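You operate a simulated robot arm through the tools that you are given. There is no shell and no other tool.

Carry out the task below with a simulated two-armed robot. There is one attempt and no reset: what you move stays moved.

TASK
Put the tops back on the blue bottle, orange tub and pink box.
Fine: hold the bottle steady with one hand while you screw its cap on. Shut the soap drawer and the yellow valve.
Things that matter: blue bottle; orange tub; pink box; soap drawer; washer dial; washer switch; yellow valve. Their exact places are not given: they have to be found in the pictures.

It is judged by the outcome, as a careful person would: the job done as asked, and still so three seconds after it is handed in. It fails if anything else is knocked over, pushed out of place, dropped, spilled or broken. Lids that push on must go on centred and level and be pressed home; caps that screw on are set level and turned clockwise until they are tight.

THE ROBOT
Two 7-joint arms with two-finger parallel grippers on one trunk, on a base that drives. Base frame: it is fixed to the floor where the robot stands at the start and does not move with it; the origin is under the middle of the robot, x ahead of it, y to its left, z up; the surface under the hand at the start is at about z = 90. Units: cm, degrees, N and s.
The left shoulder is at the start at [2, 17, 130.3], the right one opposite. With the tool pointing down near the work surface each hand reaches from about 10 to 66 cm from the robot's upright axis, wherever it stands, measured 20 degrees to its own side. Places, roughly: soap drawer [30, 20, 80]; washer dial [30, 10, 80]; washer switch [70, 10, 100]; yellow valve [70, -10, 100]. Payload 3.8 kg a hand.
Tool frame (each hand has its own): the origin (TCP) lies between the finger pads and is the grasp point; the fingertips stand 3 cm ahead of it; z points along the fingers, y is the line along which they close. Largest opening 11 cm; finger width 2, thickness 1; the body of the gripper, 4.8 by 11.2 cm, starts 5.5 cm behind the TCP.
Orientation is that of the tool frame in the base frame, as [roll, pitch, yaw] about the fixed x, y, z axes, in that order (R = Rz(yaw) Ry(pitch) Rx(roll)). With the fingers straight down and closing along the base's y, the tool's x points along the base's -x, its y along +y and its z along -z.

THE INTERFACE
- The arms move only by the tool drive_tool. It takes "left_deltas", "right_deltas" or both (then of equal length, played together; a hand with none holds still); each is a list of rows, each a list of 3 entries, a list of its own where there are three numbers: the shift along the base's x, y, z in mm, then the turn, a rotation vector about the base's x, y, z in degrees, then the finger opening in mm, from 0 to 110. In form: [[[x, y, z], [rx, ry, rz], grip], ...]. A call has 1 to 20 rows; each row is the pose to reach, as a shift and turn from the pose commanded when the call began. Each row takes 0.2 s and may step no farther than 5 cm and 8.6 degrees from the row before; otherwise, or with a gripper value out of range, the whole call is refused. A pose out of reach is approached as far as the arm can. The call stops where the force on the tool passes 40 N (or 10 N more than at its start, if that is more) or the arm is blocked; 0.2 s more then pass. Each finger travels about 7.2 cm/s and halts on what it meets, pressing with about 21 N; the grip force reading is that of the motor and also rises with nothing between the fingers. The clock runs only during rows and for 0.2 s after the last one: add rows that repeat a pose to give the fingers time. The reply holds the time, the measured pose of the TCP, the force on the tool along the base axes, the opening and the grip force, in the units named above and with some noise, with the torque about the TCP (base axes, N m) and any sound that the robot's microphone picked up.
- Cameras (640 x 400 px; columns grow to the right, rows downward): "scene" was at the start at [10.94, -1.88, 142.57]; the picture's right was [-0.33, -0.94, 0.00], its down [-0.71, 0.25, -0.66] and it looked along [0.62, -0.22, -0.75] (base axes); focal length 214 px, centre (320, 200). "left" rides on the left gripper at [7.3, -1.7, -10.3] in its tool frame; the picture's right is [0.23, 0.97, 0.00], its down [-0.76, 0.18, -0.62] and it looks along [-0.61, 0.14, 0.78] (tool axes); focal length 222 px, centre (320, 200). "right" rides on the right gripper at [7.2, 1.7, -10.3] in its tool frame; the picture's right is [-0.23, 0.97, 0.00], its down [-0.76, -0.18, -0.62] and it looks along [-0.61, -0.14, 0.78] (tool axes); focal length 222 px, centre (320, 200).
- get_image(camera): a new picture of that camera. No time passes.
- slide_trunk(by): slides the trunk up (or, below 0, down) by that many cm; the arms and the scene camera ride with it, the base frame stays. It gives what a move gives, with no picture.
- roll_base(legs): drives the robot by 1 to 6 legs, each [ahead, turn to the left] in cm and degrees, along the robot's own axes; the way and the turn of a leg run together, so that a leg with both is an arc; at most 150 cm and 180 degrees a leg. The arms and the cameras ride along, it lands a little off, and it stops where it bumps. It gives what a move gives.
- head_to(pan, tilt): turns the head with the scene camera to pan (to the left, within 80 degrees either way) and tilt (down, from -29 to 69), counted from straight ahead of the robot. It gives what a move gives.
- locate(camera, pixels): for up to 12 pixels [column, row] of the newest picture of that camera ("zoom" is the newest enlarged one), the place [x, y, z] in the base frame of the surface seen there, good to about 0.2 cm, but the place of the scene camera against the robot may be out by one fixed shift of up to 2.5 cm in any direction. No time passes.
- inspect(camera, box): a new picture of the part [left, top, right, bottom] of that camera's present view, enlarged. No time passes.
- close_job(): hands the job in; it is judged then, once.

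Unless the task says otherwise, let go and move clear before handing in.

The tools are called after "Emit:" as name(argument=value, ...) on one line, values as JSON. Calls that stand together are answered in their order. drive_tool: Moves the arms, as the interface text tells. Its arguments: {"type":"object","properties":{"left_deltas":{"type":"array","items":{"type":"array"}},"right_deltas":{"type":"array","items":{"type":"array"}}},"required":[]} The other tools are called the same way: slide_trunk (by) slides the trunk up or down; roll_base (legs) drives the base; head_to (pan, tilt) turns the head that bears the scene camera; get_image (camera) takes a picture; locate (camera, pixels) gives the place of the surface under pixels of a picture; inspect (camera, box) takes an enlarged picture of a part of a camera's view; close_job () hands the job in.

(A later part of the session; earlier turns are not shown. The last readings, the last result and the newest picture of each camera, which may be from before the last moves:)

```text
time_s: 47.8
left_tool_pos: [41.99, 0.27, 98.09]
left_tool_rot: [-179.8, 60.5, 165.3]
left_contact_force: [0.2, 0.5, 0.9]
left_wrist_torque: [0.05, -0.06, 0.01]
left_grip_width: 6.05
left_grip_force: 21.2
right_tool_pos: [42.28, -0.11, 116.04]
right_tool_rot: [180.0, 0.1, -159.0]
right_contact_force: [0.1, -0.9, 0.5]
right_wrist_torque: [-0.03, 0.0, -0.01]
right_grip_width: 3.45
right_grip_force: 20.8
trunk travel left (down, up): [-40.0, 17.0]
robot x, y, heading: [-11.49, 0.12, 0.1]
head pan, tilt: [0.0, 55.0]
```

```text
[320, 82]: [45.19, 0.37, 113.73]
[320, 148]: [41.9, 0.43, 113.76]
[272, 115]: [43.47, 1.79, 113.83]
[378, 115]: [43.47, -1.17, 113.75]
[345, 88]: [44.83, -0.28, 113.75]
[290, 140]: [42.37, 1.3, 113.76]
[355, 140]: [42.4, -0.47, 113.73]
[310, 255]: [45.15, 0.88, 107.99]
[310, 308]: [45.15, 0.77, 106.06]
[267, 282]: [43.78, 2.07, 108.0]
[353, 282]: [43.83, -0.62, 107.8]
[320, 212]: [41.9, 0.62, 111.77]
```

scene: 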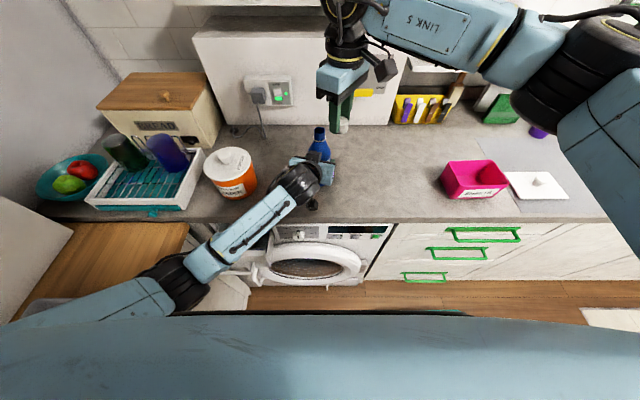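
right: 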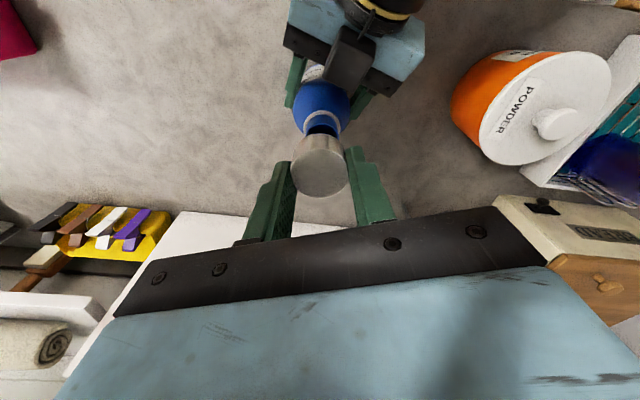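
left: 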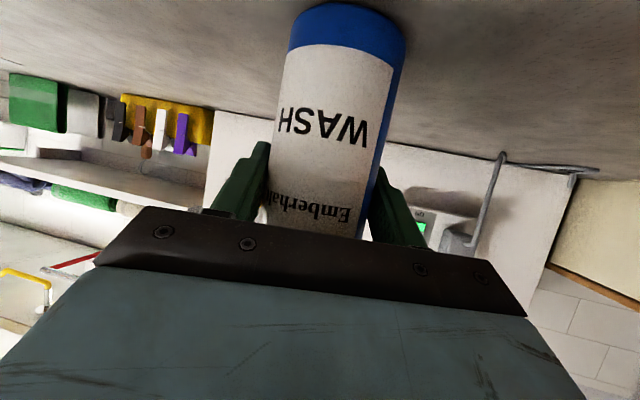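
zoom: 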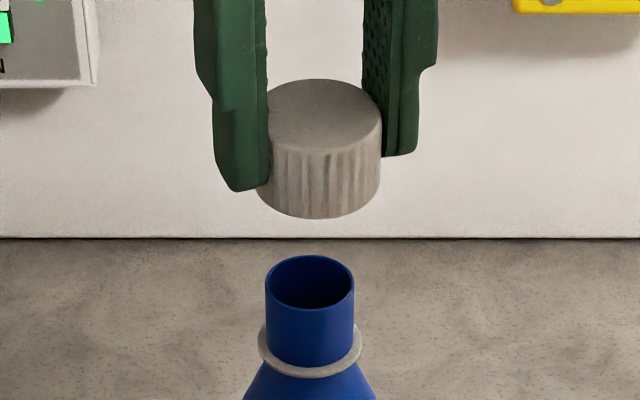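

The cap's centre is about 2.7 mm nearer and 3.3 mm farther right than the mouth's, so I'll shift by (+3,+3) mm and lower to about 5 mm above the rim.

Emit:
drive_tool(right_deltas=[[[3, 3, -2], [0, 0, 0], 0], [[3, 3, -8], [0, 0, 0], 0], [[3, 3, -14], [0, 0, 0], 0], [[3, 3, -20], [0, 0, 0], 0], [[3, 3, -26], [0, 0, 0], 0], [[3, 3, -30], [0, 0, 0], 0], [[3, 3, -31], [0, 0, 0], 0]])

Emit:
inspect(camera="scene", box=[305, 95, 337, 145])

Emit:
get_image(camera="right")

```text
time_s: 49.4
left_tool_pos: [41.84, 0.19, 98.28]
left_tool_rot: [-179.7, 60.5, 165.3]
left_contact_force: [-1.1, 0.5, 0.0]
left_wrist_torque: [0.03, -0.06, 0.02]
left_grip_width: 6.09
left_grip_force: 20.6
right_tool_pos: [42.52, 0.22, 112.78]
right_tool_rot: [180.0, 0.0, -159.1]
right_contact_force: [0.8, 0.0, 0.1]
right_wrist_torque: [-0.02, 0.0, 0.0]
right_grip_width: 3.41
right_grip_force: 20.5
trunk travel left (down, up): [-40.0, 17.0]
robot x, y, heading: [-11.61, 0.13, -0.2]
head pan, tilt: [0.0, 55.0]
```

```text
8.00 times, centred on (321, 120) of scene
```

zoom: 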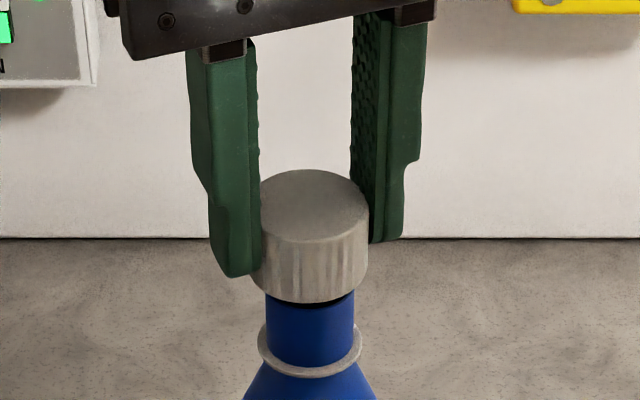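

```text
taken
```

right: 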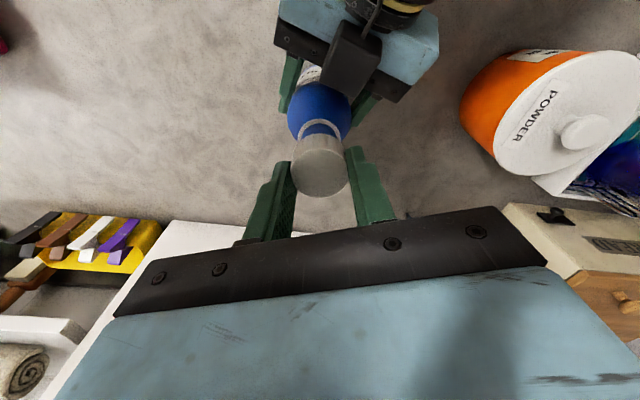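

The cap looks aligned with the neck in both views. I'll verify numerically before contact.

Emit:
locate(camera="zoom", pixels=[[313, 172], [313, 239], [366, 205], [340, 178], [345, 232], [285, 232], [267, 320], [353, 320], [310, 330], [312, 300], [366, 250]])

Emit:
locate(camera="right", pixels=[[320, 150], [320, 170], [298, 168], [343, 168], [303, 125], [335, 125], [320, 122]])

```text
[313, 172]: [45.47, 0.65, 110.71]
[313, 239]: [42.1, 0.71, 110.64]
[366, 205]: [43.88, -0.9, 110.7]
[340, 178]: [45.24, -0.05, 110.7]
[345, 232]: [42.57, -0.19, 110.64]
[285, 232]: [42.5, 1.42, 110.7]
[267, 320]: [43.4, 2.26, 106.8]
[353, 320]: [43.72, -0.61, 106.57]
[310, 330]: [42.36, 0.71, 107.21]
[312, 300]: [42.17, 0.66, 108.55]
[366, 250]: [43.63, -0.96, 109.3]
```

```text
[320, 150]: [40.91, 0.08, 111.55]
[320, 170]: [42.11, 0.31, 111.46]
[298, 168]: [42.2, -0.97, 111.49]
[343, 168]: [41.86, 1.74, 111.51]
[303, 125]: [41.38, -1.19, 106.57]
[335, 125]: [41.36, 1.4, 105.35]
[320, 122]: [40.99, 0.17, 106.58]
```

The cap's centre matches the mouth's to within half a millimetre. I'll lower in small steps until it rests on the thread.

Emit:
drive_tool(right_deltas=[[[0, 0, -2], [0, 0, 0], 0], [[0, 0, -4], [0, 0, 0], 0], [[0, 0, -5], [0, 0, 0], 0], [[0, 0, -6], [0, 0, 0], 0], [[0, 0, -7], [0, 0, 0], 0]])

Emit:
inspect(camera="scene", box=[305, 95, 337, 145])

```text
time_s: 50.6
left_tool_pos: [41.95, 0.15, 98.26]
left_tool_rot: [-179.7, 60.6, 165.4]
left_contact_force: [-0.2, 0.6, 0.4]
left_wrist_torque: [-0.01, -0.01, 0.02]
left_grip_width: 6.07
left_grip_force: 21.3
right_tool_pos: [42.64, 0.12, 112.14]
right_tool_rot: [-180.0, 0.0, -159.1]
right_contact_force: [-0.3, -0.2, 0.2]
right_wrist_torque: [-0.02, 0.03, -0.01]
right_grip_width: 3.42
right_grip_force: 20.7
trunk travel left (down, up): [-40.0, 17.0]
robot x, y, heading: [-11.67, -0.21, -0.4]
head pan, tilt: [0.0, 55.0]
```

```text
8.00 times, centred on (321, 120) of scene
```

zoom: 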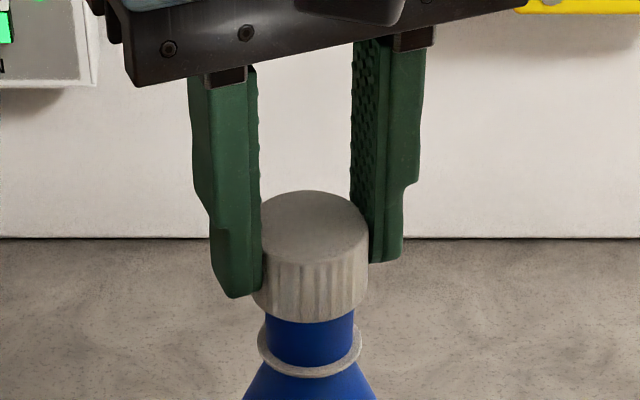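

There's no contact force yet, so I'll continue lowering 1 mm at a time.

Emit:
drive_tool(right_deltas=[[[0, 0, -1], [0, 0, 0], 0], [[0, 0, -2], [0, 0, 0], 0], [[0, 0, -3], [0, 0, 0], 0]])

Emit:
inspect(camera="scene", box=[305, 95, 337, 145])

```text
time_s: 51.4
left_tool_pos: [41.92, 0.25, 98.23]
left_tool_rot: [-179.7, 60.5, 165.2]
left_contact_force: [0.1, 0.3, 0.0]
left_wrist_torque: [0.02, 0.02, 0.0]
left_grip_width: 6.07
left_grip_force: 21.1
right_tool_pos: [42.48, 0.1, 111.86]
right_tool_rot: [-180.0, 0.1, -159.0]
right_contact_force: [-0.1, -0.3, 0.0]
right_wrist_torque: [-0.06, 0.03, 0.0]
right_grip_width: 3.42
right_grip_force: 20.5
trunk travel left (down, up): [-40.0, 17.0]
robot x, y, heading: [-11.97, 0.12, -0.1]
head pan, tilt: [0.0, 55.0]
```

```text
8.00 times, centred on (321, 120) of scene
```

zoom: 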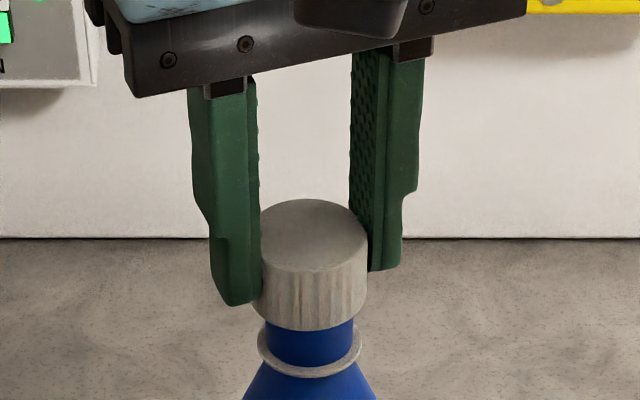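

The cap is now slipping over the neck with no force. I'll keep lowering in 1 mm steps until it meets the thread.

Emit:
drive_tool(right_deltas=[[[0, 0, -1], [0, 0, 0], 0], [[0, 0, -2], [0, 0, 0], 0], [[0, 0, -3], [0, 0, 0], 0], [[0, 0, -4], [0, 0, 0], 0]])

Emit:
inspect(camera="scene", box=[305, 95, 337, 145])

```text
time_s: 52.4
left_tool_pos: [41.97, 0.31, 98.17]
left_tool_rot: [-179.8, 60.5, 165.3]
left_contact_force: [-0.2, 1.2, 0.0]
left_wrist_torque: [0.04, -0.03, 0.0]
left_grip_width: 6.06
left_grip_force: 21.3
right_tool_pos: [42.55, 0.26, 111.44]
right_tool_rot: [180.0, -0.1, -159.1]
right_contact_force: [0.1, -0.2, 0.5]
right_wrist_torque: [-0.05, -0.02, -0.01]
right_grip_width: 3.41
right_grip_force: 21.3
trunk travel left (down, up): [-40.0, 17.0]
robot x, y, heading: [-11.69, -0.23, -0.0]
head pan, tilt: [0.0, 55.0]
```

```text
8.00 times, centred on (321, 120) of scene
```

zoom: 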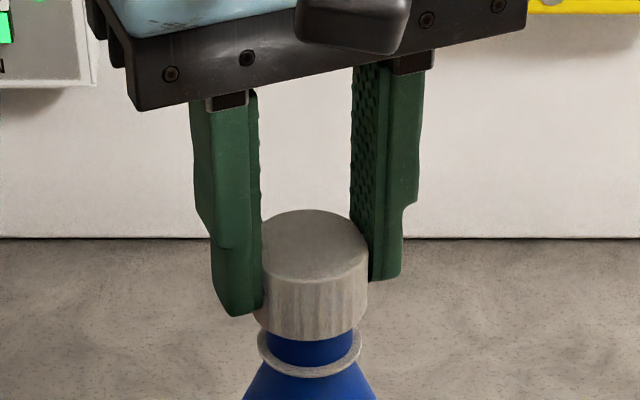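

It's still going down freely (cap top now at zoom row 210), so I'll continue.

Emit:
drive_tool(right_deltas=[[[0, 0, -1], [0, 0, 0], 0], [[0, 0, -2], [0, 0, 0], 0], [[0, 0, -3], [0, 0, 0], 0], [[0, 0, -4], [0, 0, 0], 0]])

Emit:
inspect(camera="scene", box=[305, 95, 337, 145])

```text
time_s: 53.4
left_tool_pos: [41.76, 0.26, 98.06]
left_tool_rot: [-179.8, 60.6, 165.4]
left_contact_force: [0.1, 1.3, 0.2]
left_wrist_torque: [0.01, 0.08, 0.01]
left_grip_width: 6.09
left_grip_force: 21.3
right_tool_pos: [42.48, 0.17, 111.15]
right_tool_rot: [180.0, 0.2, -159.0]
right_contact_force: [-0.2, -1.1, 0.5]
right_wrist_torque: [-0.05, 0.03, 0.02]
right_grip_width: 3.43
right_grip_force: 20.7
trunk travel left (down, up): [-40.0, 17.0]
robot x, y, heading: [-11.95, -0.01, -0.0]
head pan, tilt: [0.0, 55.0]
```

```text
8.00 times, centred on (321, 120) of scene
```

zoom: 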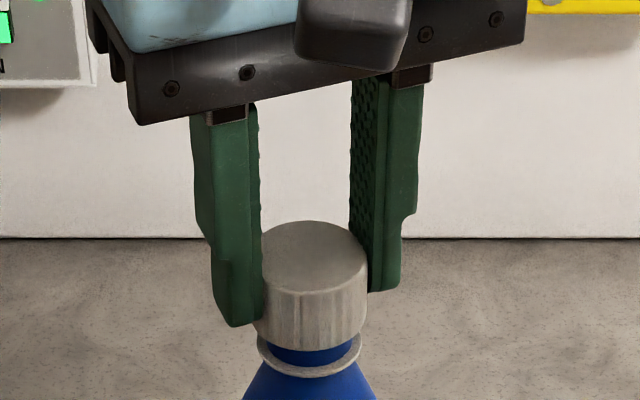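

The cap is close to the ring and there's still almost no force. I'll go on in 1 mm steps until contact.

Emit:
drive_tool(right_deltas=[[[0, 0, -1], [0, 0, 0], 0], [[0, 0, -2], [0, 0, 0], 0], [[0, 0, -3], [0, 0, 0], 0]])

Emit:
inspect(camera="scene", box=[305, 95, 337, 145])

```text
time_s: 54.2
left_tool_pos: [41.87, 0.27, 98.16]
left_tool_rot: [-179.7, 60.6, 165.2]
left_contact_force: [3.2, 1.7, 1.3]
left_wrist_torque: [-0.2, 0.31, 0.06]
left_grip_width: 6.06
left_grip_force: 21.0
right_tool_pos: [42.49, 0.13, 110.68]
right_tool_rot: [180.0, 0.1, -159.0]
right_contact_force: [-4.6, -2.5, 0.5]
right_wrist_torque: [-0.04, 0.17, -0.01]
right_grip_width: 3.42
right_grip_force: 20.7
trunk travel left (down, up): [-40.0, 17.0]
robot x, y, heading: [-11.82, -0.28, 0.4]
head pan, tilt: [0.0, 55.0]
```

```text
8.00 times, centred on (321, 120) of scene
```

zoom: 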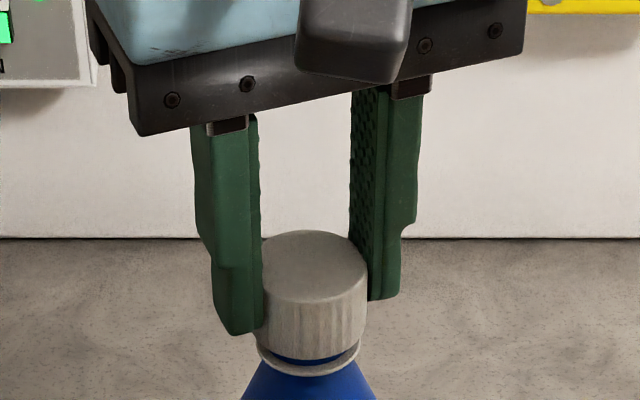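

A small side force (-4.6,-2.5 N) shows the cap is seated on the neck slightly too far forward and left. I'll ease it back 1 mm and begin turning clockwise with a slight downward feed.

Emit:
drive_tool(right_deltas=[[[-1, -0.5, 0], [0, 0, 0], 0], [[-1, -0.5, 0], [0, 0, -7.5], 0], [[-1, -0.5, -0.2], [0, 0, -15], 0], [[-1, -0.5, -0.4], [0, 0, -22.5], 0], [[-1, -0.5, -0.6], [0, 0, -30], 0], [[-1, -0.5, -0.8], [0, 0, -37.5], 0], [[-1, -0.5, -1], [0, 0, -45], 0], [[-1, -0.5, -1.2], [0, 0, -52.5], 0], [[-1, -0.5, -1.4], [0, 0, -60], 0]])

Emit:
inspect(camera="scene", box=[305, 95, 337, 145])

```text
time_s: 56.2
left_tool_pos: [41.92, 0.23, 98.14]
left_tool_rot: [-179.7, 60.4, 165.3]
left_contact_force: [-4.7, 4.8, 1.5]
left_wrist_torque: [-0.14, -0.25, 0.0]
left_grip_width: 6.07
left_grip_force: 21.1
right_tool_pos: [42.44, 0.03, 110.6]
right_tool_rot: [180.0, 0.1, 140.9]
right_contact_force: [3.5, -4.2, 1.6]
right_wrist_torque: [-0.15, -0.18, -0.01]
right_grip_width: 3.42
right_grip_force: 21.4
trunk travel left (down, up): [-40.0, 17.0]
robot x, y, heading: [-11.63, 0.06, -0.1]
head pan, tilt: [0.0, 55.0]
```

```text
8.00 times, centred on (321, 120) of scene
```

zoom: 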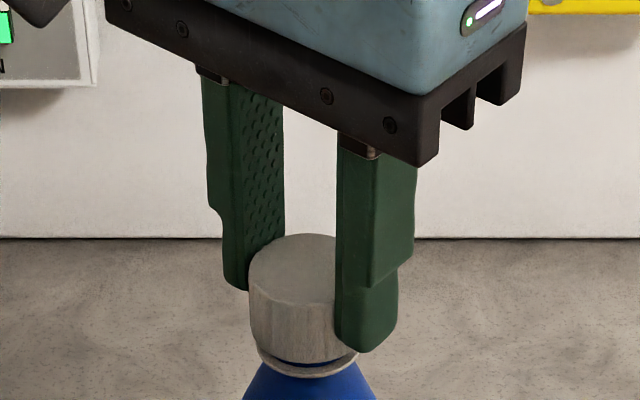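

The cap turned 60° with the hand with only small side forces. I'll keep turning clockwise with a slight feed and a small side correction.

Emit:
drive_tool(right_deltas=[[[0.5, -1, 0], [0, 0, -7.5], 0], [[0.5, -1, -0.2], [0, 0, -15], 0], [[0.5, -1, -0.4], [0, 0, -22.5], 0], [[0.5, -1, -0.6], [0, 0, -30], 0], [[0.5, -1, -0.8], [0, 0, -37.5], 0], [[0.5, -1, -1], [0, 0, -45], 0], [[0.5, -1, -1.2], [0, 0, -52.5], 0], [[0.5, -1, -1.4], [0, 0, -60], 0]])

Emit:
inspect(camera="scene", box=[305, 95, 337, 145])

```text
time_s: 58.0
left_tool_pos: [41.84, 0.32, 98.17]
left_tool_rot: [-179.7, 60.5, 165.2]
left_contact_force: [10.3, 0.2, -0.8]
left_wrist_torque: [0.06, 0.27, -0.07]
left_grip_width: 6.07
left_grip_force: 21.5
right_tool_pos: [42.54, 0.01, 110.46]
right_tool_rot: [180.0, 0.0, 80.8]
right_contact_force: [-8.0, -0.7, 10.6]
right_wrist_torque: [-0.04, 0.24, 0.0]
right_grip_width: 3.4
right_grip_force: 21.1
trunk travel left (down, up): [-40.0, 17.0]
robot x, y, heading: [-11.99, -0.17, 0.0]
head pan, tilt: [0.0, 55.0]
```

```text
8.00 times, centred on (321, 120) of scene
```

zoom: 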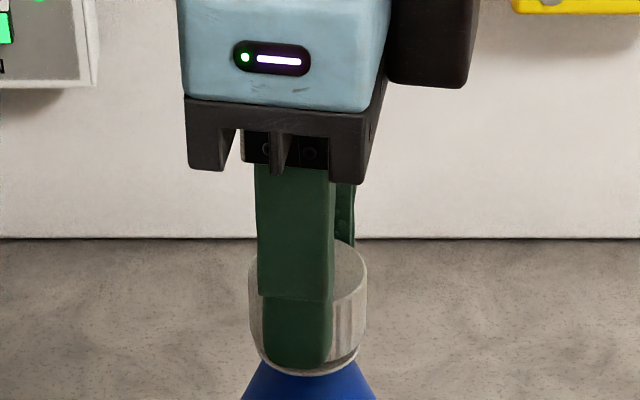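

The hand now presses about 10 N down with the cap near the ring and still no torque. I'll ease the side load and keep turning clockwise without further feed.

Emit:
drive_tool(right_deltas=[[[-1, 0, 0], [0, 0, -7.5], 0], [[-1, 0, 0], [0, 0, -15], 0], [[-1, 0, 0], [0, 0, -22.5], 0], [[-1, 0, 0], [0, 0, -30], 0], [[-1, 0, 0], [0, 0, -37.5], 0], [[-1, 0, 0], [0, 0, -45], 0], [[-1, 0, 0], [0, 0, -52.5], 0], [[-1, 0, 0], [0, 0, -60], 0]])

Emit:
inspect(camera="scene", box=[305, 95, 337, 145])

Emit:
get_image(camera="scene")

```text
time_s: 59.8
left_tool_pos: [41.85, 0.25, 98.17]
left_tool_rot: [-179.7, 60.5, 165.3]
left_contact_force: [-1.8, 0.5, -0.4]
left_wrist_torque: [0.21, -0.19, 0.01]
left_grip_width: 6.08
left_grip_force: 20.6
right_tool_pos: [42.21, 0.09, 110.68]
right_tool_rot: [-180.0, 0.0, 20.9]
right_contact_force: [2.5, 0.2, 6.8]
right_wrist_torque: [0.02, -0.08, -0.03]
right_grip_width: 3.42
right_grip_force: 21.1
trunk travel left (down, up): [-40.0, 17.0]
robot x, y, heading: [-11.88, 0.29, -0.3]
head pan, tilt: [0.0, 55.0]
```

```text
8.00 times, centred on (321, 120) of scene
```

zoom: 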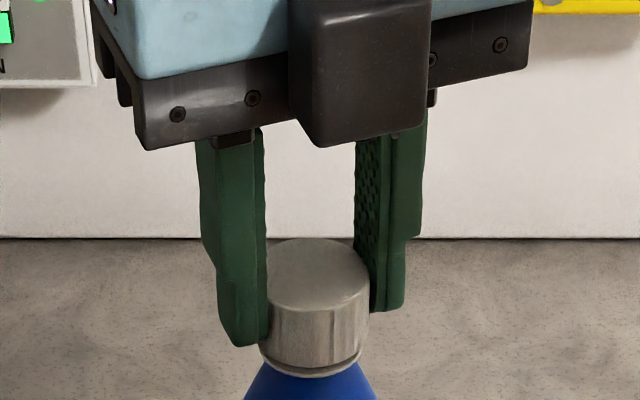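

```text
taken
```

scene: 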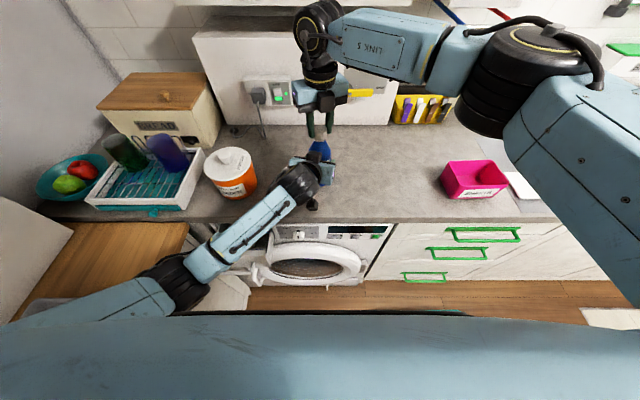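

The cap has followed 180° so far and its bottom is nearly at the ring, with about 7 N down and no tightening torque yet. I'll keep turning.

Emit:
drive_tool(right_deltas=[[[0.3, 0, 0], [0, 0, -7.5], 0], [[0.3, 0, 0], [0, 0, -15], 0], [[0.3, 0, -0.2], [0, 0, -22.5], 0], [[0.3, 0, -0.4], [0, 0, -30], 0], [[0.3, 0, -0.6], [0, 0, -37.5], 0], [[0.3, 0, -0.8], [0, 0, -45], 0]])

Emit:
inspect(camera="scene", box=[305, 95, 337, 145])

```text
time_s: 61.2
left_tool_pos: [41.91, 0.26, 98.2]
left_tool_rot: [-179.6, 60.5, 165.3]
left_contact_force: [1.0, -2.2, -0.4]
left_wrist_torque: [0.2, 0.22, -0.02]
left_grip_width: 6.06
left_grip_force: 21.2
right_tool_pos: [42.32, -0.06, 110.31]
right_tool_rot: [-179.9, 0.1, -24.1]
right_contact_force: [-2.4, 2.5, 2.7]
right_wrist_torque: [0.08, 0.12, -0.02]
right_grip_width: 3.43
right_grip_force: 21.6
trunk travel left (down, up): [-40.0, 17.0]
robot x, y, heading: [-11.72, 0.48, -0.2]
head pan, tilt: [0.0, 55.0]
```

```text
8.00 times, centred on (321, 120) of scene
```

zoom: 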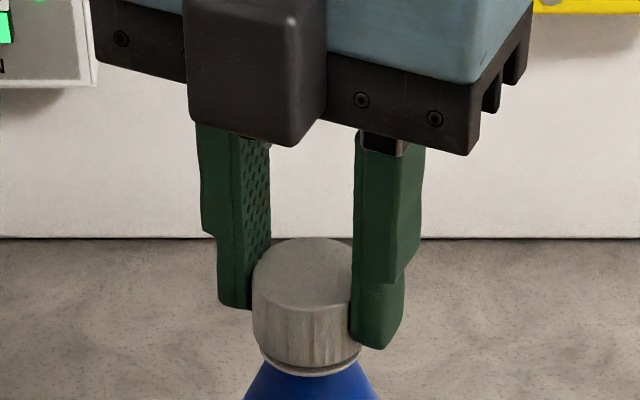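

The downward force dropped to 2.7 N as I turned, so the cap is descending with the thread. I'll keep turning with feed.

Emit:
drive_tool(right_deltas=[[[-0.3, 0.3, -0.1], [0, 0, -7.5], 0], [[-0.3, 0.3, -0.2], [0, 0, -15], 0], [[-0.3, 0.3, -0.3], [0, 0, -22.5], 0], [[-0.3, 0.3, -0.4], [0, 0, -30], 0], [[-0.3, 0.3, -0.5], [0, 0, -37.5], 0], [[-0.3, 0.3, -0.6], [0, 0, -45], 0], [[-0.3, 0.3, -0.7], [0, 0, -52.5], 0], [[-0.3, 0.3, -0.8], [0, 0, -60], 0]])

Emit:
inspect(camera="scene", box=[305, 95, 337, 145])

```text
time_s: 63.0
left_tool_pos: [41.83, 0.13, 98.18]
left_tool_rot: [-179.6, 60.4, 165.1]
left_contact_force: [-5.7, -3.3, 0.9]
left_wrist_torque: [0.34, -0.42, -0.5]
left_grip_width: 6.06
left_grip_force: 20.9
right_tool_pos: [42.3, 0.23, 110.32]
right_tool_rot: [-179.9, 0.1, -84.1]
right_contact_force: [5.5, 4.4, 2.9]
right_wrist_torque: [0.13, -0.17, 0.47]
right_grip_width: 3.43
right_grip_force: 21.5
trunk travel left (down, up): [-40.0, 17.0]
robot x, y, heading: [-11.54, 0.0, 0.0]
head pan, tilt: [0.0, 55.0]
```

```text
8.00 times, centred on (321, 120) of scene
```

zoom: 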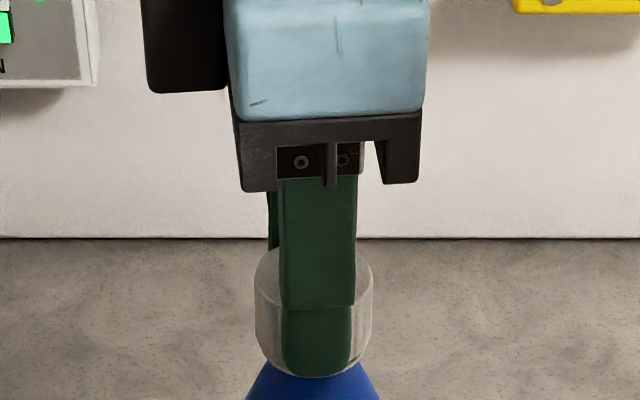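

The torque has risen to 0.47 N·m with the left hand reacting, so the cap is tightening. I'll give it a little more to be sure.

Emit:
drive_tool(right_deltas=[[[-0.5, -0.5, 0], [0, 0, -5], 0], [[-0.5, -0.5, 0], [0, 0, -10], 0], [[-0.5, -0.5, 0], [0, 0, -15], 0], [[-0.5, -0.5, 0], [0, 0, -15], 0]])

Emit:
inspect(camera="scene", box=[305, 95, 337, 145])

Emit:
get_image(camera="left")

```text
time_s: 64.0
left_tool_pos: [41.84, 0.15, 98.2]
left_tool_rot: [-179.7, 60.5, 165.3]
left_contact_force: [-10.6, -4.2, 1.2]
left_wrist_torque: [0.2, -0.4, -0.38]
left_grip_width: 6.1
left_grip_force: 20.9
right_tool_pos: [42.33, -0.04, 110.36]
right_tool_rot: [-179.8, 0.1, -99.2]
right_contact_force: [7.6, 3.6, 1.3]
right_wrist_torque: [0.12, -0.28, 0.39]
right_grip_width: 3.47
right_grip_force: 21.5
trunk travel left (down, up): [-40.0, 17.0]
robot x, y, heading: [-12.28, -0.02, -0.0]
head pan, tilt: [0.0, 55.0]
```

```text
8.00 times, centred on (321, 120) of scene
```

zoom: 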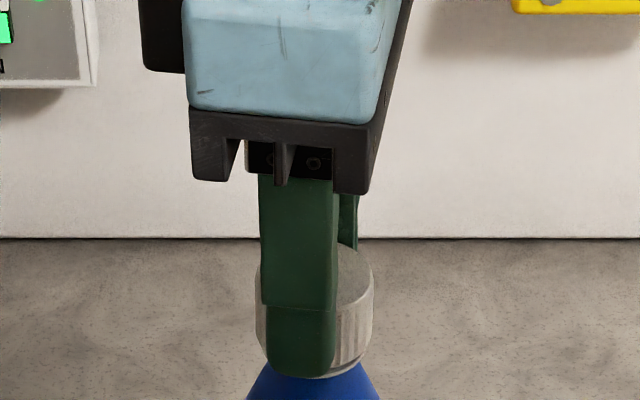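

```text
taken
```

left: 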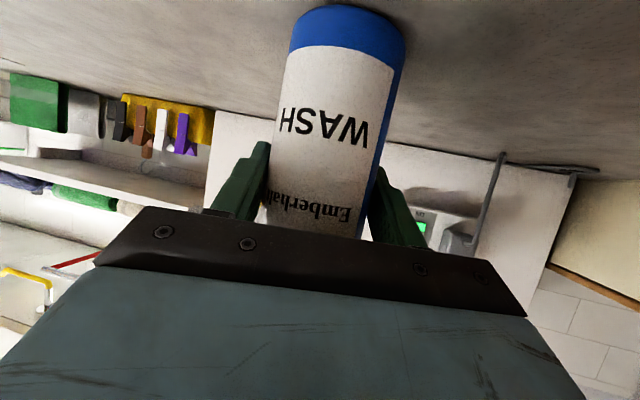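

The torque has levelled at about 0.4 N·m while the bottle's label hasn't moved in the left view, so the cap is tight to the grip's slip limit. I'll let go, unwind a bit, regrasp and turn again to verify.

Emit:
drive_tool(right_deltas=[[[0, 0, 0], [0, 0, 0], 50], [[0, 0, 0], [0, 0, 0], 50], [[0, 0, 0], [0, 0, 8], 50], [[0, 0, 0], [0, 0, 16], 50], [[0, 0, 0], [0, 0, 24], 50], [[0, 0, 0], [0, 0, 32], 50], [[0, 0, 0], [0, 0, 40], 50], [[0, 0, 0], [0, 0, 48], 50], [[0, 0, 0], [0, 0, 56], 50], [[0, 0, 0], [0, 0, 60], 50]])

Emit:
inspect(camera="scene", box=[305, 95, 337, 145])

Emit:
get_image(camera="right")

```text
time_s: 66.2
left_tool_pos: [41.88, 0.13, 98.1]
left_tool_rot: [-179.7, 60.5, 165.3]
left_contact_force: [1.0, 1.1, 3.2]
left_wrist_torque: [0.08, 0.03, -0.02]
left_grip_width: 6.07
left_grip_force: 20.5
right_tool_pos: [42.31, -0.06, 110.31]
right_tool_rot: [179.9, 0.1, -38.9]
right_contact_force: [-0.6, -0.3, 0.4]
right_wrist_torque: [-0.02, -0.01, -0.04]
right_grip_width: 5.01
right_grip_force: 0.0
trunk travel left (down, up): [-40.0, 17.0]
robot x, y, heading: [-11.94, 0.15, -0.0]
head pan, tilt: [0.0, 55.0]
```

```text
8.00 times, centred on (321, 120) of scene
```

zoom: 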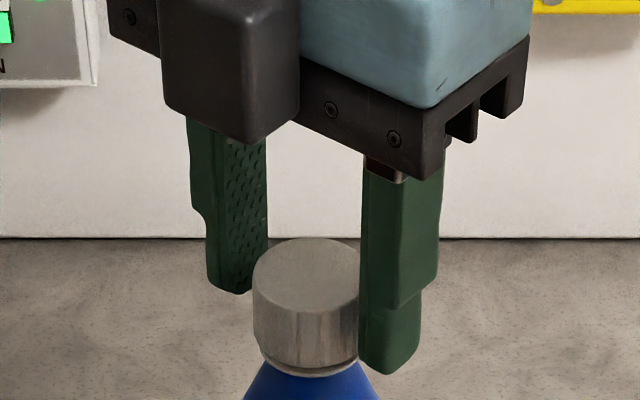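

```text
taken
```

right: 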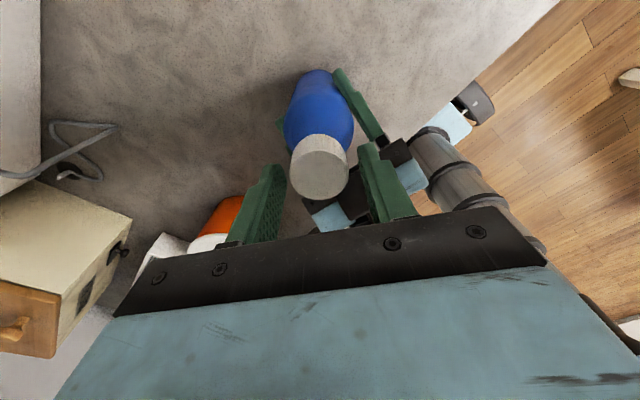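

The cap sits level on the ring. I'll regrasp it and turn clockwise again to confirm the tightness.

Emit:
drive_tool(right_deltas=[[[0, 0, 0], [0, 0, 0], 30], [[0, 0, 0], [0, 0, 0], 10], [[0, 0, 0], [0, 0, 0], 0], [[0, 0, 0], [0, 0, 0], 0], [[0, 0, 0], [0, 0, -6], 0], [[0, 0, 0], [0, 0, -12], 0], [[0, 0, 0], [0, 0, -18], 0], [[0, 0, 0], [0, 0, -24], 0], [[0, 0, 0], [0, 0, -30], 0]])

Emit:
inspect(camera="scene", box=[305, 95, 337, 145])

```text
time_s: 68.2
left_tool_pos: [41.84, 0.08, 98.2]
left_tool_rot: [-179.7, 60.4, 165.2]
left_contact_force: [-4.9, -8.6, 0.4]
left_wrist_torque: [0.4, -0.22, -0.49]
left_grip_width: 6.03
left_grip_force: 21.2
right_tool_pos: [42.29, -0.0, 110.37]
right_tool_rot: [-179.8, 0.2, -69.2]
right_contact_force: [4.2, 7.0, 0.4]
right_wrist_torque: [0.22, -0.09, 0.46]
right_grip_width: 3.42
right_grip_force: 20.8
trunk travel left (down, up): [-40.0, 17.0]
robot x, y, heading: [-11.67, 0.15, 0.1]
head pan, tilt: [0.0, 55.0]
```

```text
8.00 times, centred on (321, 120) of scene
```

zoom: 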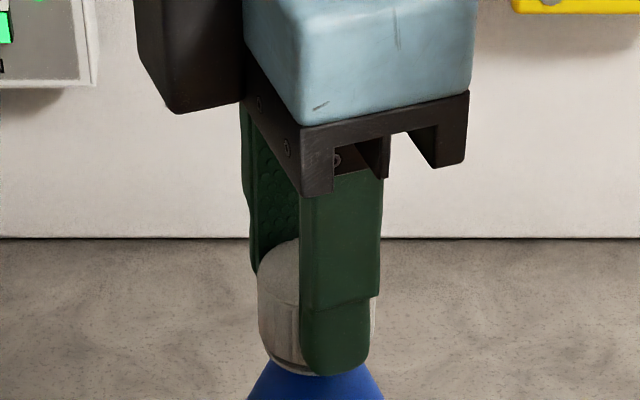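

Torque rose straight to 0.46 N·m on the regrasp, so the cap is tight. I'll release it, raise the right hand clear, and unwind the wrist.

Emit:
drive_tool(right_deltas=[[[0, 0, 0], [0, 0, 0], 30], [[0, 0, 0], [0, 0, 0], 50], [[0, 0, 0], [0, 0, 0], 50], [[0, 0, 10], [0, 0, 0], 50], [[0, 0, 30], [0, 0, 0], 50], [[0, 0, 60], [0, 0, 8], 50], [[0, 0, 90], [0, 0, 16], 50], [[0, 0, 120], [0, 0, 24], 50], [[0, 0, 140], [0, 0, 32], 50], [[0, 0, 140], [0, 0, 40], 50], [[0, 0, 140], [0, 0, 48], 50], [[0, 0, 140], [0, 0, 56], 50], [[0, 0, 140], [0, 0, 64], 50], [[0, 0, 140], [0, 0, 72], 50], [[0, 0, 140], [0, 0, 80], 50], [[0, 0, 140], [0, 0, 88], 50], [[0, 0, 140], [0, 0, 96], 50], [[0, 0, 140], [0, 0, 104], 50], [[0, 0, 140], [0, 0, 112], 50], [[0, 0, 140], [0, 0, 120], 50]])

Emit:
inspect(camera="scene", box=[295, 105, 345, 165])

```text
time_s: 72.4
left_tool_pos: [41.92, 0.22, 98.09]
left_tool_rot: [-179.8, 60.3, 165.3]
left_contact_force: [0.2, -0.6, 0.0]
left_wrist_torque: [-0.01, 0.04, -0.01]
left_grip_width: 6.02
left_grip_force: 21.8
right_tool_pos: [42.37, 0.09, 124.29]
right_tool_rot: [179.9, 0.1, 51.2]
right_contact_force: [-0.2, -0.3, -0.2]
right_wrist_torque: [-0.02, 0.03, -0.01]
right_grip_width: 5.0
right_grip_force: 0.1
trunk travel left (down, up): [-40.0, 17.0]
robot x, y, heading: [-11.92, 0.03, -0.1]
head pan, tilt: [0.0, 55.0]
```

```text
6.67 times, centred on (320, 135) of scene
```

zoom: 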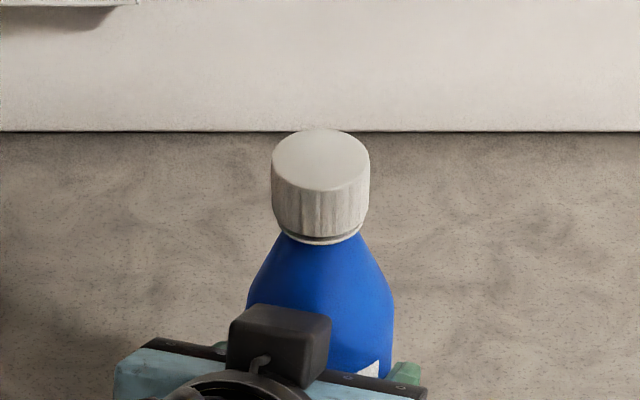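

The cap is on. I'll check that its top is level and the bottle still stands upright.

Emit:
locate(camera="zoom", pixels=[[320, 132], [320, 188], [276, 165], [366, 160], [290, 145], [350, 142], [290, 182], [352, 180], [320, 160], [320, 240], [285, 230], [358, 228]])

Emit:
inspect(camera="scene", box=[308, 115, 334, 145])

```text
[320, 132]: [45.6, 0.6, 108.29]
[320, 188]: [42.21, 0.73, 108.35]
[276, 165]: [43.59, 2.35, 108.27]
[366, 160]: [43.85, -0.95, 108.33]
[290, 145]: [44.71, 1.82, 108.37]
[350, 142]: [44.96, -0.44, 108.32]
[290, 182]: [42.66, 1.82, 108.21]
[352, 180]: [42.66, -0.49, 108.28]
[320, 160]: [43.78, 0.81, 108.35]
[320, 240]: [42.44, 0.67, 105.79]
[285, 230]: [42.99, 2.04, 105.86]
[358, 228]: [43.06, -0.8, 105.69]
```

```text
13.33 times, centred on (321, 130) of scene
```

zoom: 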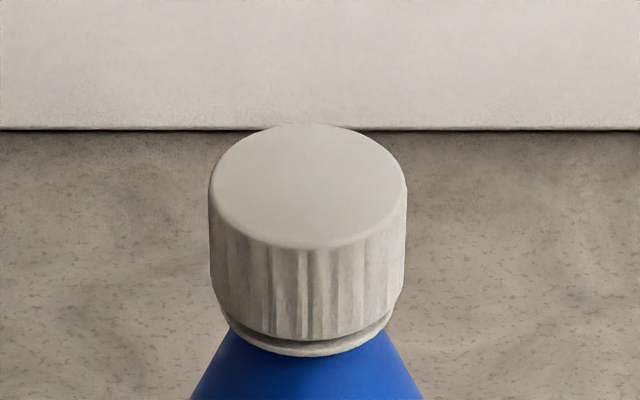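

The cap's top is level (z 108.3 all round) and it sits just above the ring. Now I'll open the left hand and back it straight out while the right wrist unwinds.

Emit:
drive_tool(left_deltas=[[[0, 0, 0], [0, 0, 0], 70], [[0, 0, 0], [0, 0, 0], 85], [[0, 0, 0], [0, 0, 0], 100], [[0, 0, 0], [0, 0, 0], 100], [[-8, 2, 5], [0, 0, 0], 100], [[-25, 7, 15], [0, 0, 0], 100], [[-42, 11, 25], [0, 0, 0], 100], [[-59, 15, 35], [0, 0, 0], 100], [[-76, 20, 45], [0, 0, 0], 100], [[-93, 24, 54], [0, 0, 0], 100], [[-100, 26, 60], [0, 0, 0], 100], [[-100, 26, 60], [0, 0, 0], 100]], right_deltas=[[[0, 0, 0], [0, 0, 8], 50], [[0, 0, 0], [0, 0, 16], 50], [[0, 0, 0], [0, 0, 24], 50], [[0, 0, 0], [0, 0, 32], 50], [[0, 0, 0], [0, 0, 40], 50], [[0, 0, 0], [0, 0, 48], 50], [[0, 0, 0], [0, 0, 56], 50], [[0, 0, 0], [0, 0, 64], 50], [[0, 0, 0], [0, 0, 72], 50], [[0, -20, 0], [0, 0, 80], 50], [[0, -50, 0], [0, 0, 88], 50], [[0, -80, 0], [0, 0, 96], 50]])

Emit:
get_image(camera="scene")

Emit:
get_image(camera="left")

```text
time_s: 75.0
left_tool_pos: [31.92, 2.82, 104.1]
left_tool_rot: [-179.9, 60.4, 165.2]
left_contact_force: [-0.8, -0.5, 0.0]
left_wrist_torque: [0.03, 0.03, 0.02]
left_grip_width: 10.01
left_grip_force: 0.1
right_tool_pos: [42.25, -8.14, 124.33]
right_tool_rot: [180.0, 0.0, 147.1]
right_contact_force: [-0.1, 0.6, -0.3]
right_wrist_torque: [-0.02, 0.05, -0.01]
right_grip_width: 5.01
right_grip_force: 0.1
trunk travel left (down, up): [-40.0, 17.0]
robot x, y, heading: [-11.75, -0.42, 0.3]
head pan, tilt: [0.0, 55.0]
```

```text
taken
```

scene: 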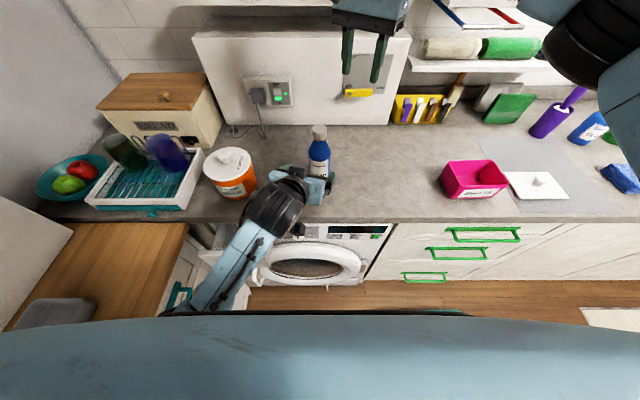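

```text
taken
```

left: 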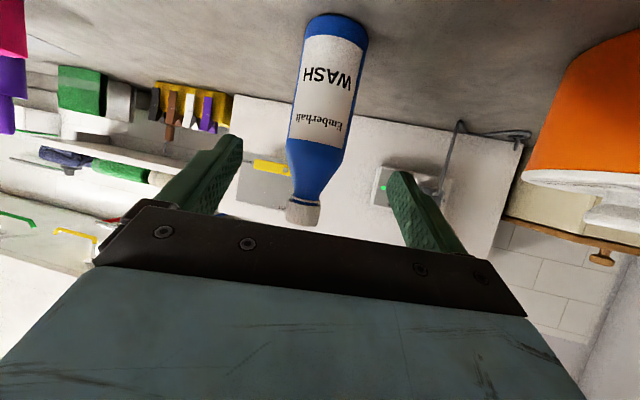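

The bottle stands capped and free of the hand. I'll raise the left hand away from the counter, then back the base off further to look at the soap drawer.

Emit:
drive_tool(left_deltas=[[[0, 0, 30], [0, 0, 0], 60], [[0, 5, 65], [0, 0, 0], 60], [[0, 10, 100], [0, 0, 0], 60], [[0, 15, 135], [0, 0, 0], 60], [[0, 20, 170], [0, 0, 0], 60], [[0, 25, 200], [0, 0, 0], 60]], right_deltas=[[[0, -20, 5], [0, 0, 5], 50], [[0, -50, 10], [0, 0, 10], 50], [[0, -80, 15], [0, 0, 15], 50], [[0, -110, 20], [0, 0, 20], 50], [[0, -140, 20], [0, 0, 25], 50], [[0, -160, 20], [0, 0, 33], 50]])

Emit:
roll_base(legs=[[-22, 0]])

Emit:
head_to(pan=20, tilt=50)

Emit:
get_image(camera="scene")

```text
time_s: 76.4
left_tool_pos: [31.88, 5.26, 124.2]
left_tool_rot: [-179.8, 60.5, 165.2]
left_contact_force: [-0.2, -0.1, 0.1]
left_wrist_torque: [-0.02, -0.04, 0.04]
left_grip_width: 6.0
left_grip_force: 0.0
right_tool_pos: [42.33, -23.91, 126.22]
right_tool_rot: [180.0, 0.0, -180.0]
right_contact_force: [0.1, -1.0, 0.3]
right_wrist_torque: [0.02, -0.04, 0.0]
right_grip_width: 5.02
right_grip_force: 0.0
trunk travel left (down, up): [-40.0, 17.0]
robot x, y, heading: [-11.79, -0.06, -0.0]
head pan, tilt: [0.0, 55.0]
```

```text
time_s: 78.1
left_tool_pos: [9.87, 5.45, 124.13]
left_tool_rot: [-179.8, 60.5, 165.2]
left_contact_force: [-0.4, -0.1, 0.3]
left_wrist_torque: [-0.01, -0.01, 0.01]
left_grip_width: 6.04
left_grip_force: 0.1
right_tool_pos: [20.48, -23.89, 126.29]
right_tool_rot: [180.0, 0.1, -179.9]
right_contact_force: [0.3, 0.7, 0.4]
right_wrist_torque: [0.01, -0.04, 0.03]
right_grip_width: 5.02
right_grip_force: 0.1
trunk travel left (down, up): [-40.0, 17.0]
robot x, y, heading: [-33.65, -0.1, 0.1]
head pan, tilt: [0.0, 55.0]
```

```text
time_s: 79.0
left_tool_pos: [10.0, 5.37, 124.22]
left_tool_rot: [-179.8, 60.4, 165.3]
left_contact_force: [0.3, -0.1, 0.3]
left_wrist_torque: [-0.03, 0.01, 0.02]
left_grip_width: 6.01
left_grip_force: 0.1
right_tool_pos: [20.55, -23.97, 126.23]
right_tool_rot: [-180.0, 0.0, 180.0]
right_contact_force: [0.0, 0.4, 0.2]
right_wrist_torque: [-0.02, -0.03, -0.01]
right_grip_width: 5.01
right_grip_force: 0.1
trunk travel left (down, up): [-40.0, 17.0]
robot x, y, heading: [-33.36, -0.05, 0.0]
head pan, tilt: [20.0, 50.0]
```

```text
taken
```

scene: 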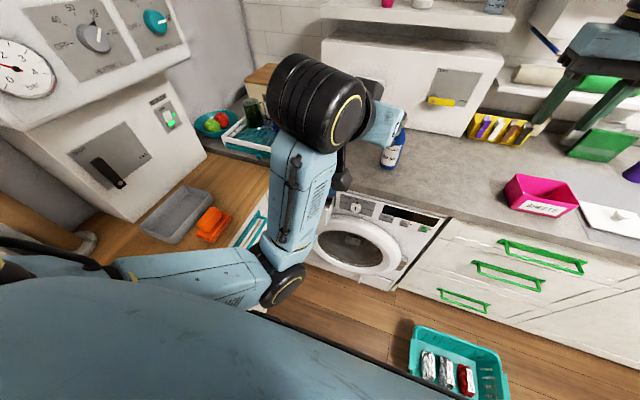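

The left arm blocks the drawer, and I notice a teal basket on the floor at scene [458,365], which I must avoid when driving. I'll move the left hand aside to see the drawer.

Emit:
drive_tool(left_deltas=[[[0, 40, 0], [0, 8, 0], 60], [[0, 80, 0], [0, 16, 0], 60], [[0, 120, 0], [0, 24, 0], 60], [[0, 160, 0], [0, 32, 0], 60], [[0, 200, 0], [0, 40, 0], 60], [[0, 240, 0], [0, 48, 0], 60], [[0, 280, 0], [0, 56, 0], 60]])

Emit:
get_image(camera="scene")

Emit:
get_image(camera="left")

```text
time_s: 80.3
left_tool_pos: [13.74, 29.78, 101.8]
left_tool_rot: [179.5, 6.1, 168.9]
left_contact_force: [0.3, -0.7, 0.4]
left_wrist_torque: [-0.02, 0.02, 0.01]
left_grip_width: 6.02
left_grip_force: 0.1
left hand out of reach, approached as far as the arm can: row 1, 2, 3, 4, 5, 6
right_tool_pos: [20.61, -23.82, 126.27]
right_tool_rot: [180.0, 0.0, -179.9]
right_contact_force: [0.7, 0.5, -0.1]
right_wrist_torque: [0.02, 0.0, 0.04]
right_grip_width: 5.01
right_grip_force: 0.0
trunk travel left (down, up): [-40.0, 17.0]
robot x, y, heading: [-34.11, 0.09, 0.1]
head pan, tilt: [20.0, 50.0]
stopped in row 6 (left hand): the arm was blocked; the commanded pose is now the measured one
```

```text
taken
```

scene: 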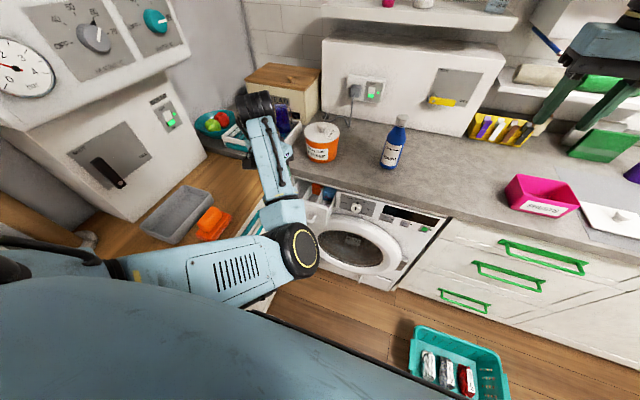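

```text
taken
```

left: 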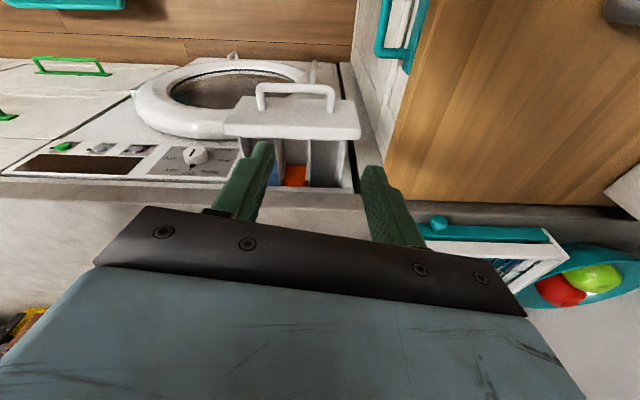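

The left camera now sees the soap drawer: front plate at about [295,118] with a U-shaped handle above it. I'll zoom and locate its parts.

Emit:
inspect(camera="left", box=[180, 60, 400, 210])

Emit:
locate(camera="left", pixels=[[232, 125], [290, 118], [355, 125], [290, 133], [262, 98], [295, 88], [330, 98], [295, 165], [350, 185], [195, 155], [330, 190], [230, 75]])

```text
2.67 times, centred on (290, 135) of left
```

zoom: 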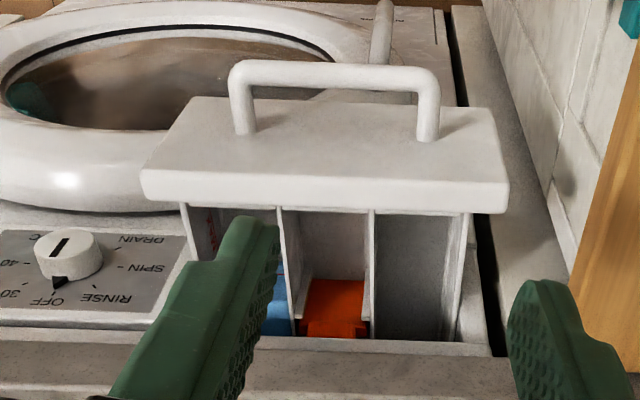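

```text
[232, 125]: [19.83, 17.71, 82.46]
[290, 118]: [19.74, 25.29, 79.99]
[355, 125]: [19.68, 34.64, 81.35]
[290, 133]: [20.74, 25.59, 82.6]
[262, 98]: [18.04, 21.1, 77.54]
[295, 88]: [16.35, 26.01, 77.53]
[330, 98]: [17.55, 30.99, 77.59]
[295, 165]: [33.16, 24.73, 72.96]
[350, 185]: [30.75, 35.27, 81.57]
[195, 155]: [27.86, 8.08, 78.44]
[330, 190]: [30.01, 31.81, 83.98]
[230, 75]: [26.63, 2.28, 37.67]
```

The drawer's front plate is at x≈19.7 (y 17.5–34.6, top z≈82.5), with the handle below it at z≈77.5 and the washer's face at x≈28. I need to see why the arm was blocked, so I'll check the elbow against the left worktop.

Emit:
locate(camera="scene", pixels=[[300, 250], [230, 275], [150, 275], [270, 275], [210, 225], [180, 210], [150, 240], [250, 220], [255, 240], [240, 190], [458, 365], [410, 340]])

Emit:
head_to(pan=45, tilt=45)

Emit:
get_image(camera="scene")

```text
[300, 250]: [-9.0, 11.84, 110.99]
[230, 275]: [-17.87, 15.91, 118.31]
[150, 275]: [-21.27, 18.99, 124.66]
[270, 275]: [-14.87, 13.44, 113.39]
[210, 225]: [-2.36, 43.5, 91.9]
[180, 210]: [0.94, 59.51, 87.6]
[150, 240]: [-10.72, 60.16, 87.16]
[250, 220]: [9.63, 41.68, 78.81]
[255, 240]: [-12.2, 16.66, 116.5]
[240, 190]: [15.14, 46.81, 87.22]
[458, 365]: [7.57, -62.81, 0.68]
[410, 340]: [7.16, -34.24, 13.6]
```

```text
time_s: 81.2
left_tool_pos: [13.75, 29.79, 102.02]
left_tool_rot: [179.4, 6.3, 168.7]
left_contact_force: [-0.5, 0.3, 0.7]
left_wrist_torque: [0.0, 0.01, -0.03]
left_grip_width: 6.0
left_grip_force: 0.0
right_tool_pos: [20.58, -23.93, 126.24]
right_tool_rot: [180.0, -0.1, -179.9]
right_contact_force: [0.1, -0.3, 0.0]
right_wrist_torque: [-0.01, -0.03, 0.0]
right_grip_width: 5.02
right_grip_force: 0.2
trunk travel left (down, up): [-40.0, 17.0]
robot x, y, heading: [-33.81, 0.27, 0.1]
head pan, tilt: [45.0, 45.0]
```

```text
taken
```

scene: 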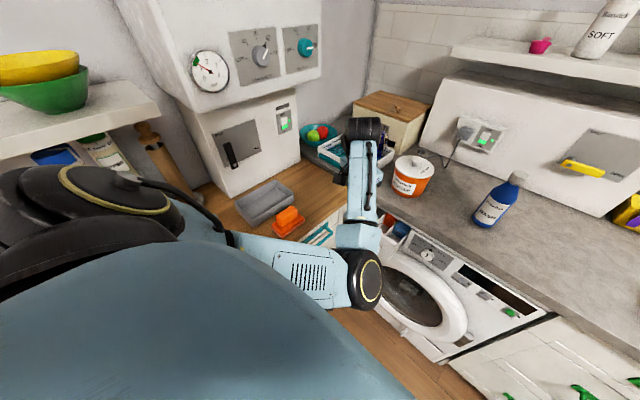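

The elbow hangs in free space in front of the robot, so the block was an awkward fold and not a contact. I'll now turn the left hand (yaw +11°, pitch forward 30°), fingers closed, above and in front of the drawer.

Emit:
drive_tool(left_deltas=[[[-5, -8, 0], [0, 0, 5.5], 0], [[-10, -15, 0], [0, 0, 11], 0], [[-15, -22, 0], [0, -7, 11], 0], [[-20, -30, 0], [0, -14, 11], 0], [[-25, -36, 0], [0, -21, 11], 0], [[-30, -38, 0], [0, -28, 11], 0], [[-30, -38, 0], [0, -30, 11], 0], [[-30, -38, 0], [0, -30, 11], 0]])

Emit:
get_image(camera="left")

Emit:
get_image(camera="scene")

```text
time_s: 83.0
left_tool_pos: [10.69, 25.99, 102.03]
left_tool_rot: [175.7, 36.2, 178.6]
left_contact_force: [-0.3, 0.3, -0.1]
left_wrist_torque: [0.01, -0.01, -0.04]
left_grip_width: 0.0
left_grip_force: 20.6
right_tool_pos: [20.5, -23.98, 126.3]
right_tool_rot: [179.9, 0.2, 179.9]
right_contact_force: [0.4, 0.4, -0.1]
right_wrist_torque: [-0.02, -0.02, -0.01]
right_grip_width: 5.01
right_grip_force: 0.2
trunk travel left (down, up): [-40.0, 17.0]
robot x, y, heading: [-33.68, -0.27, 0.1]
head pan, tilt: [45.0, 45.0]
```

```text
taken
```

left: 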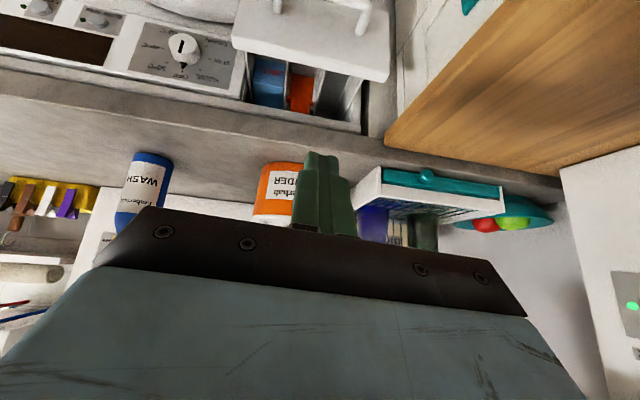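

```text
taken
```

scene: 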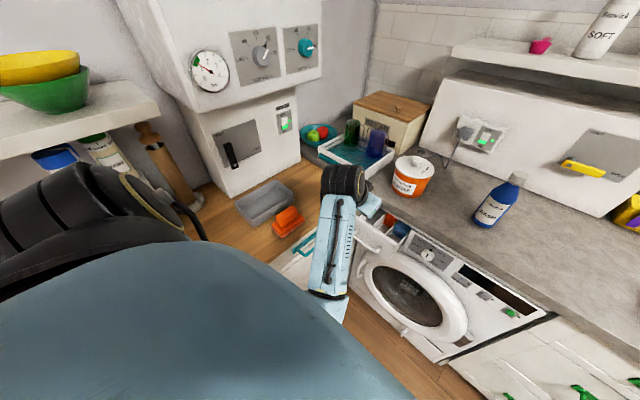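

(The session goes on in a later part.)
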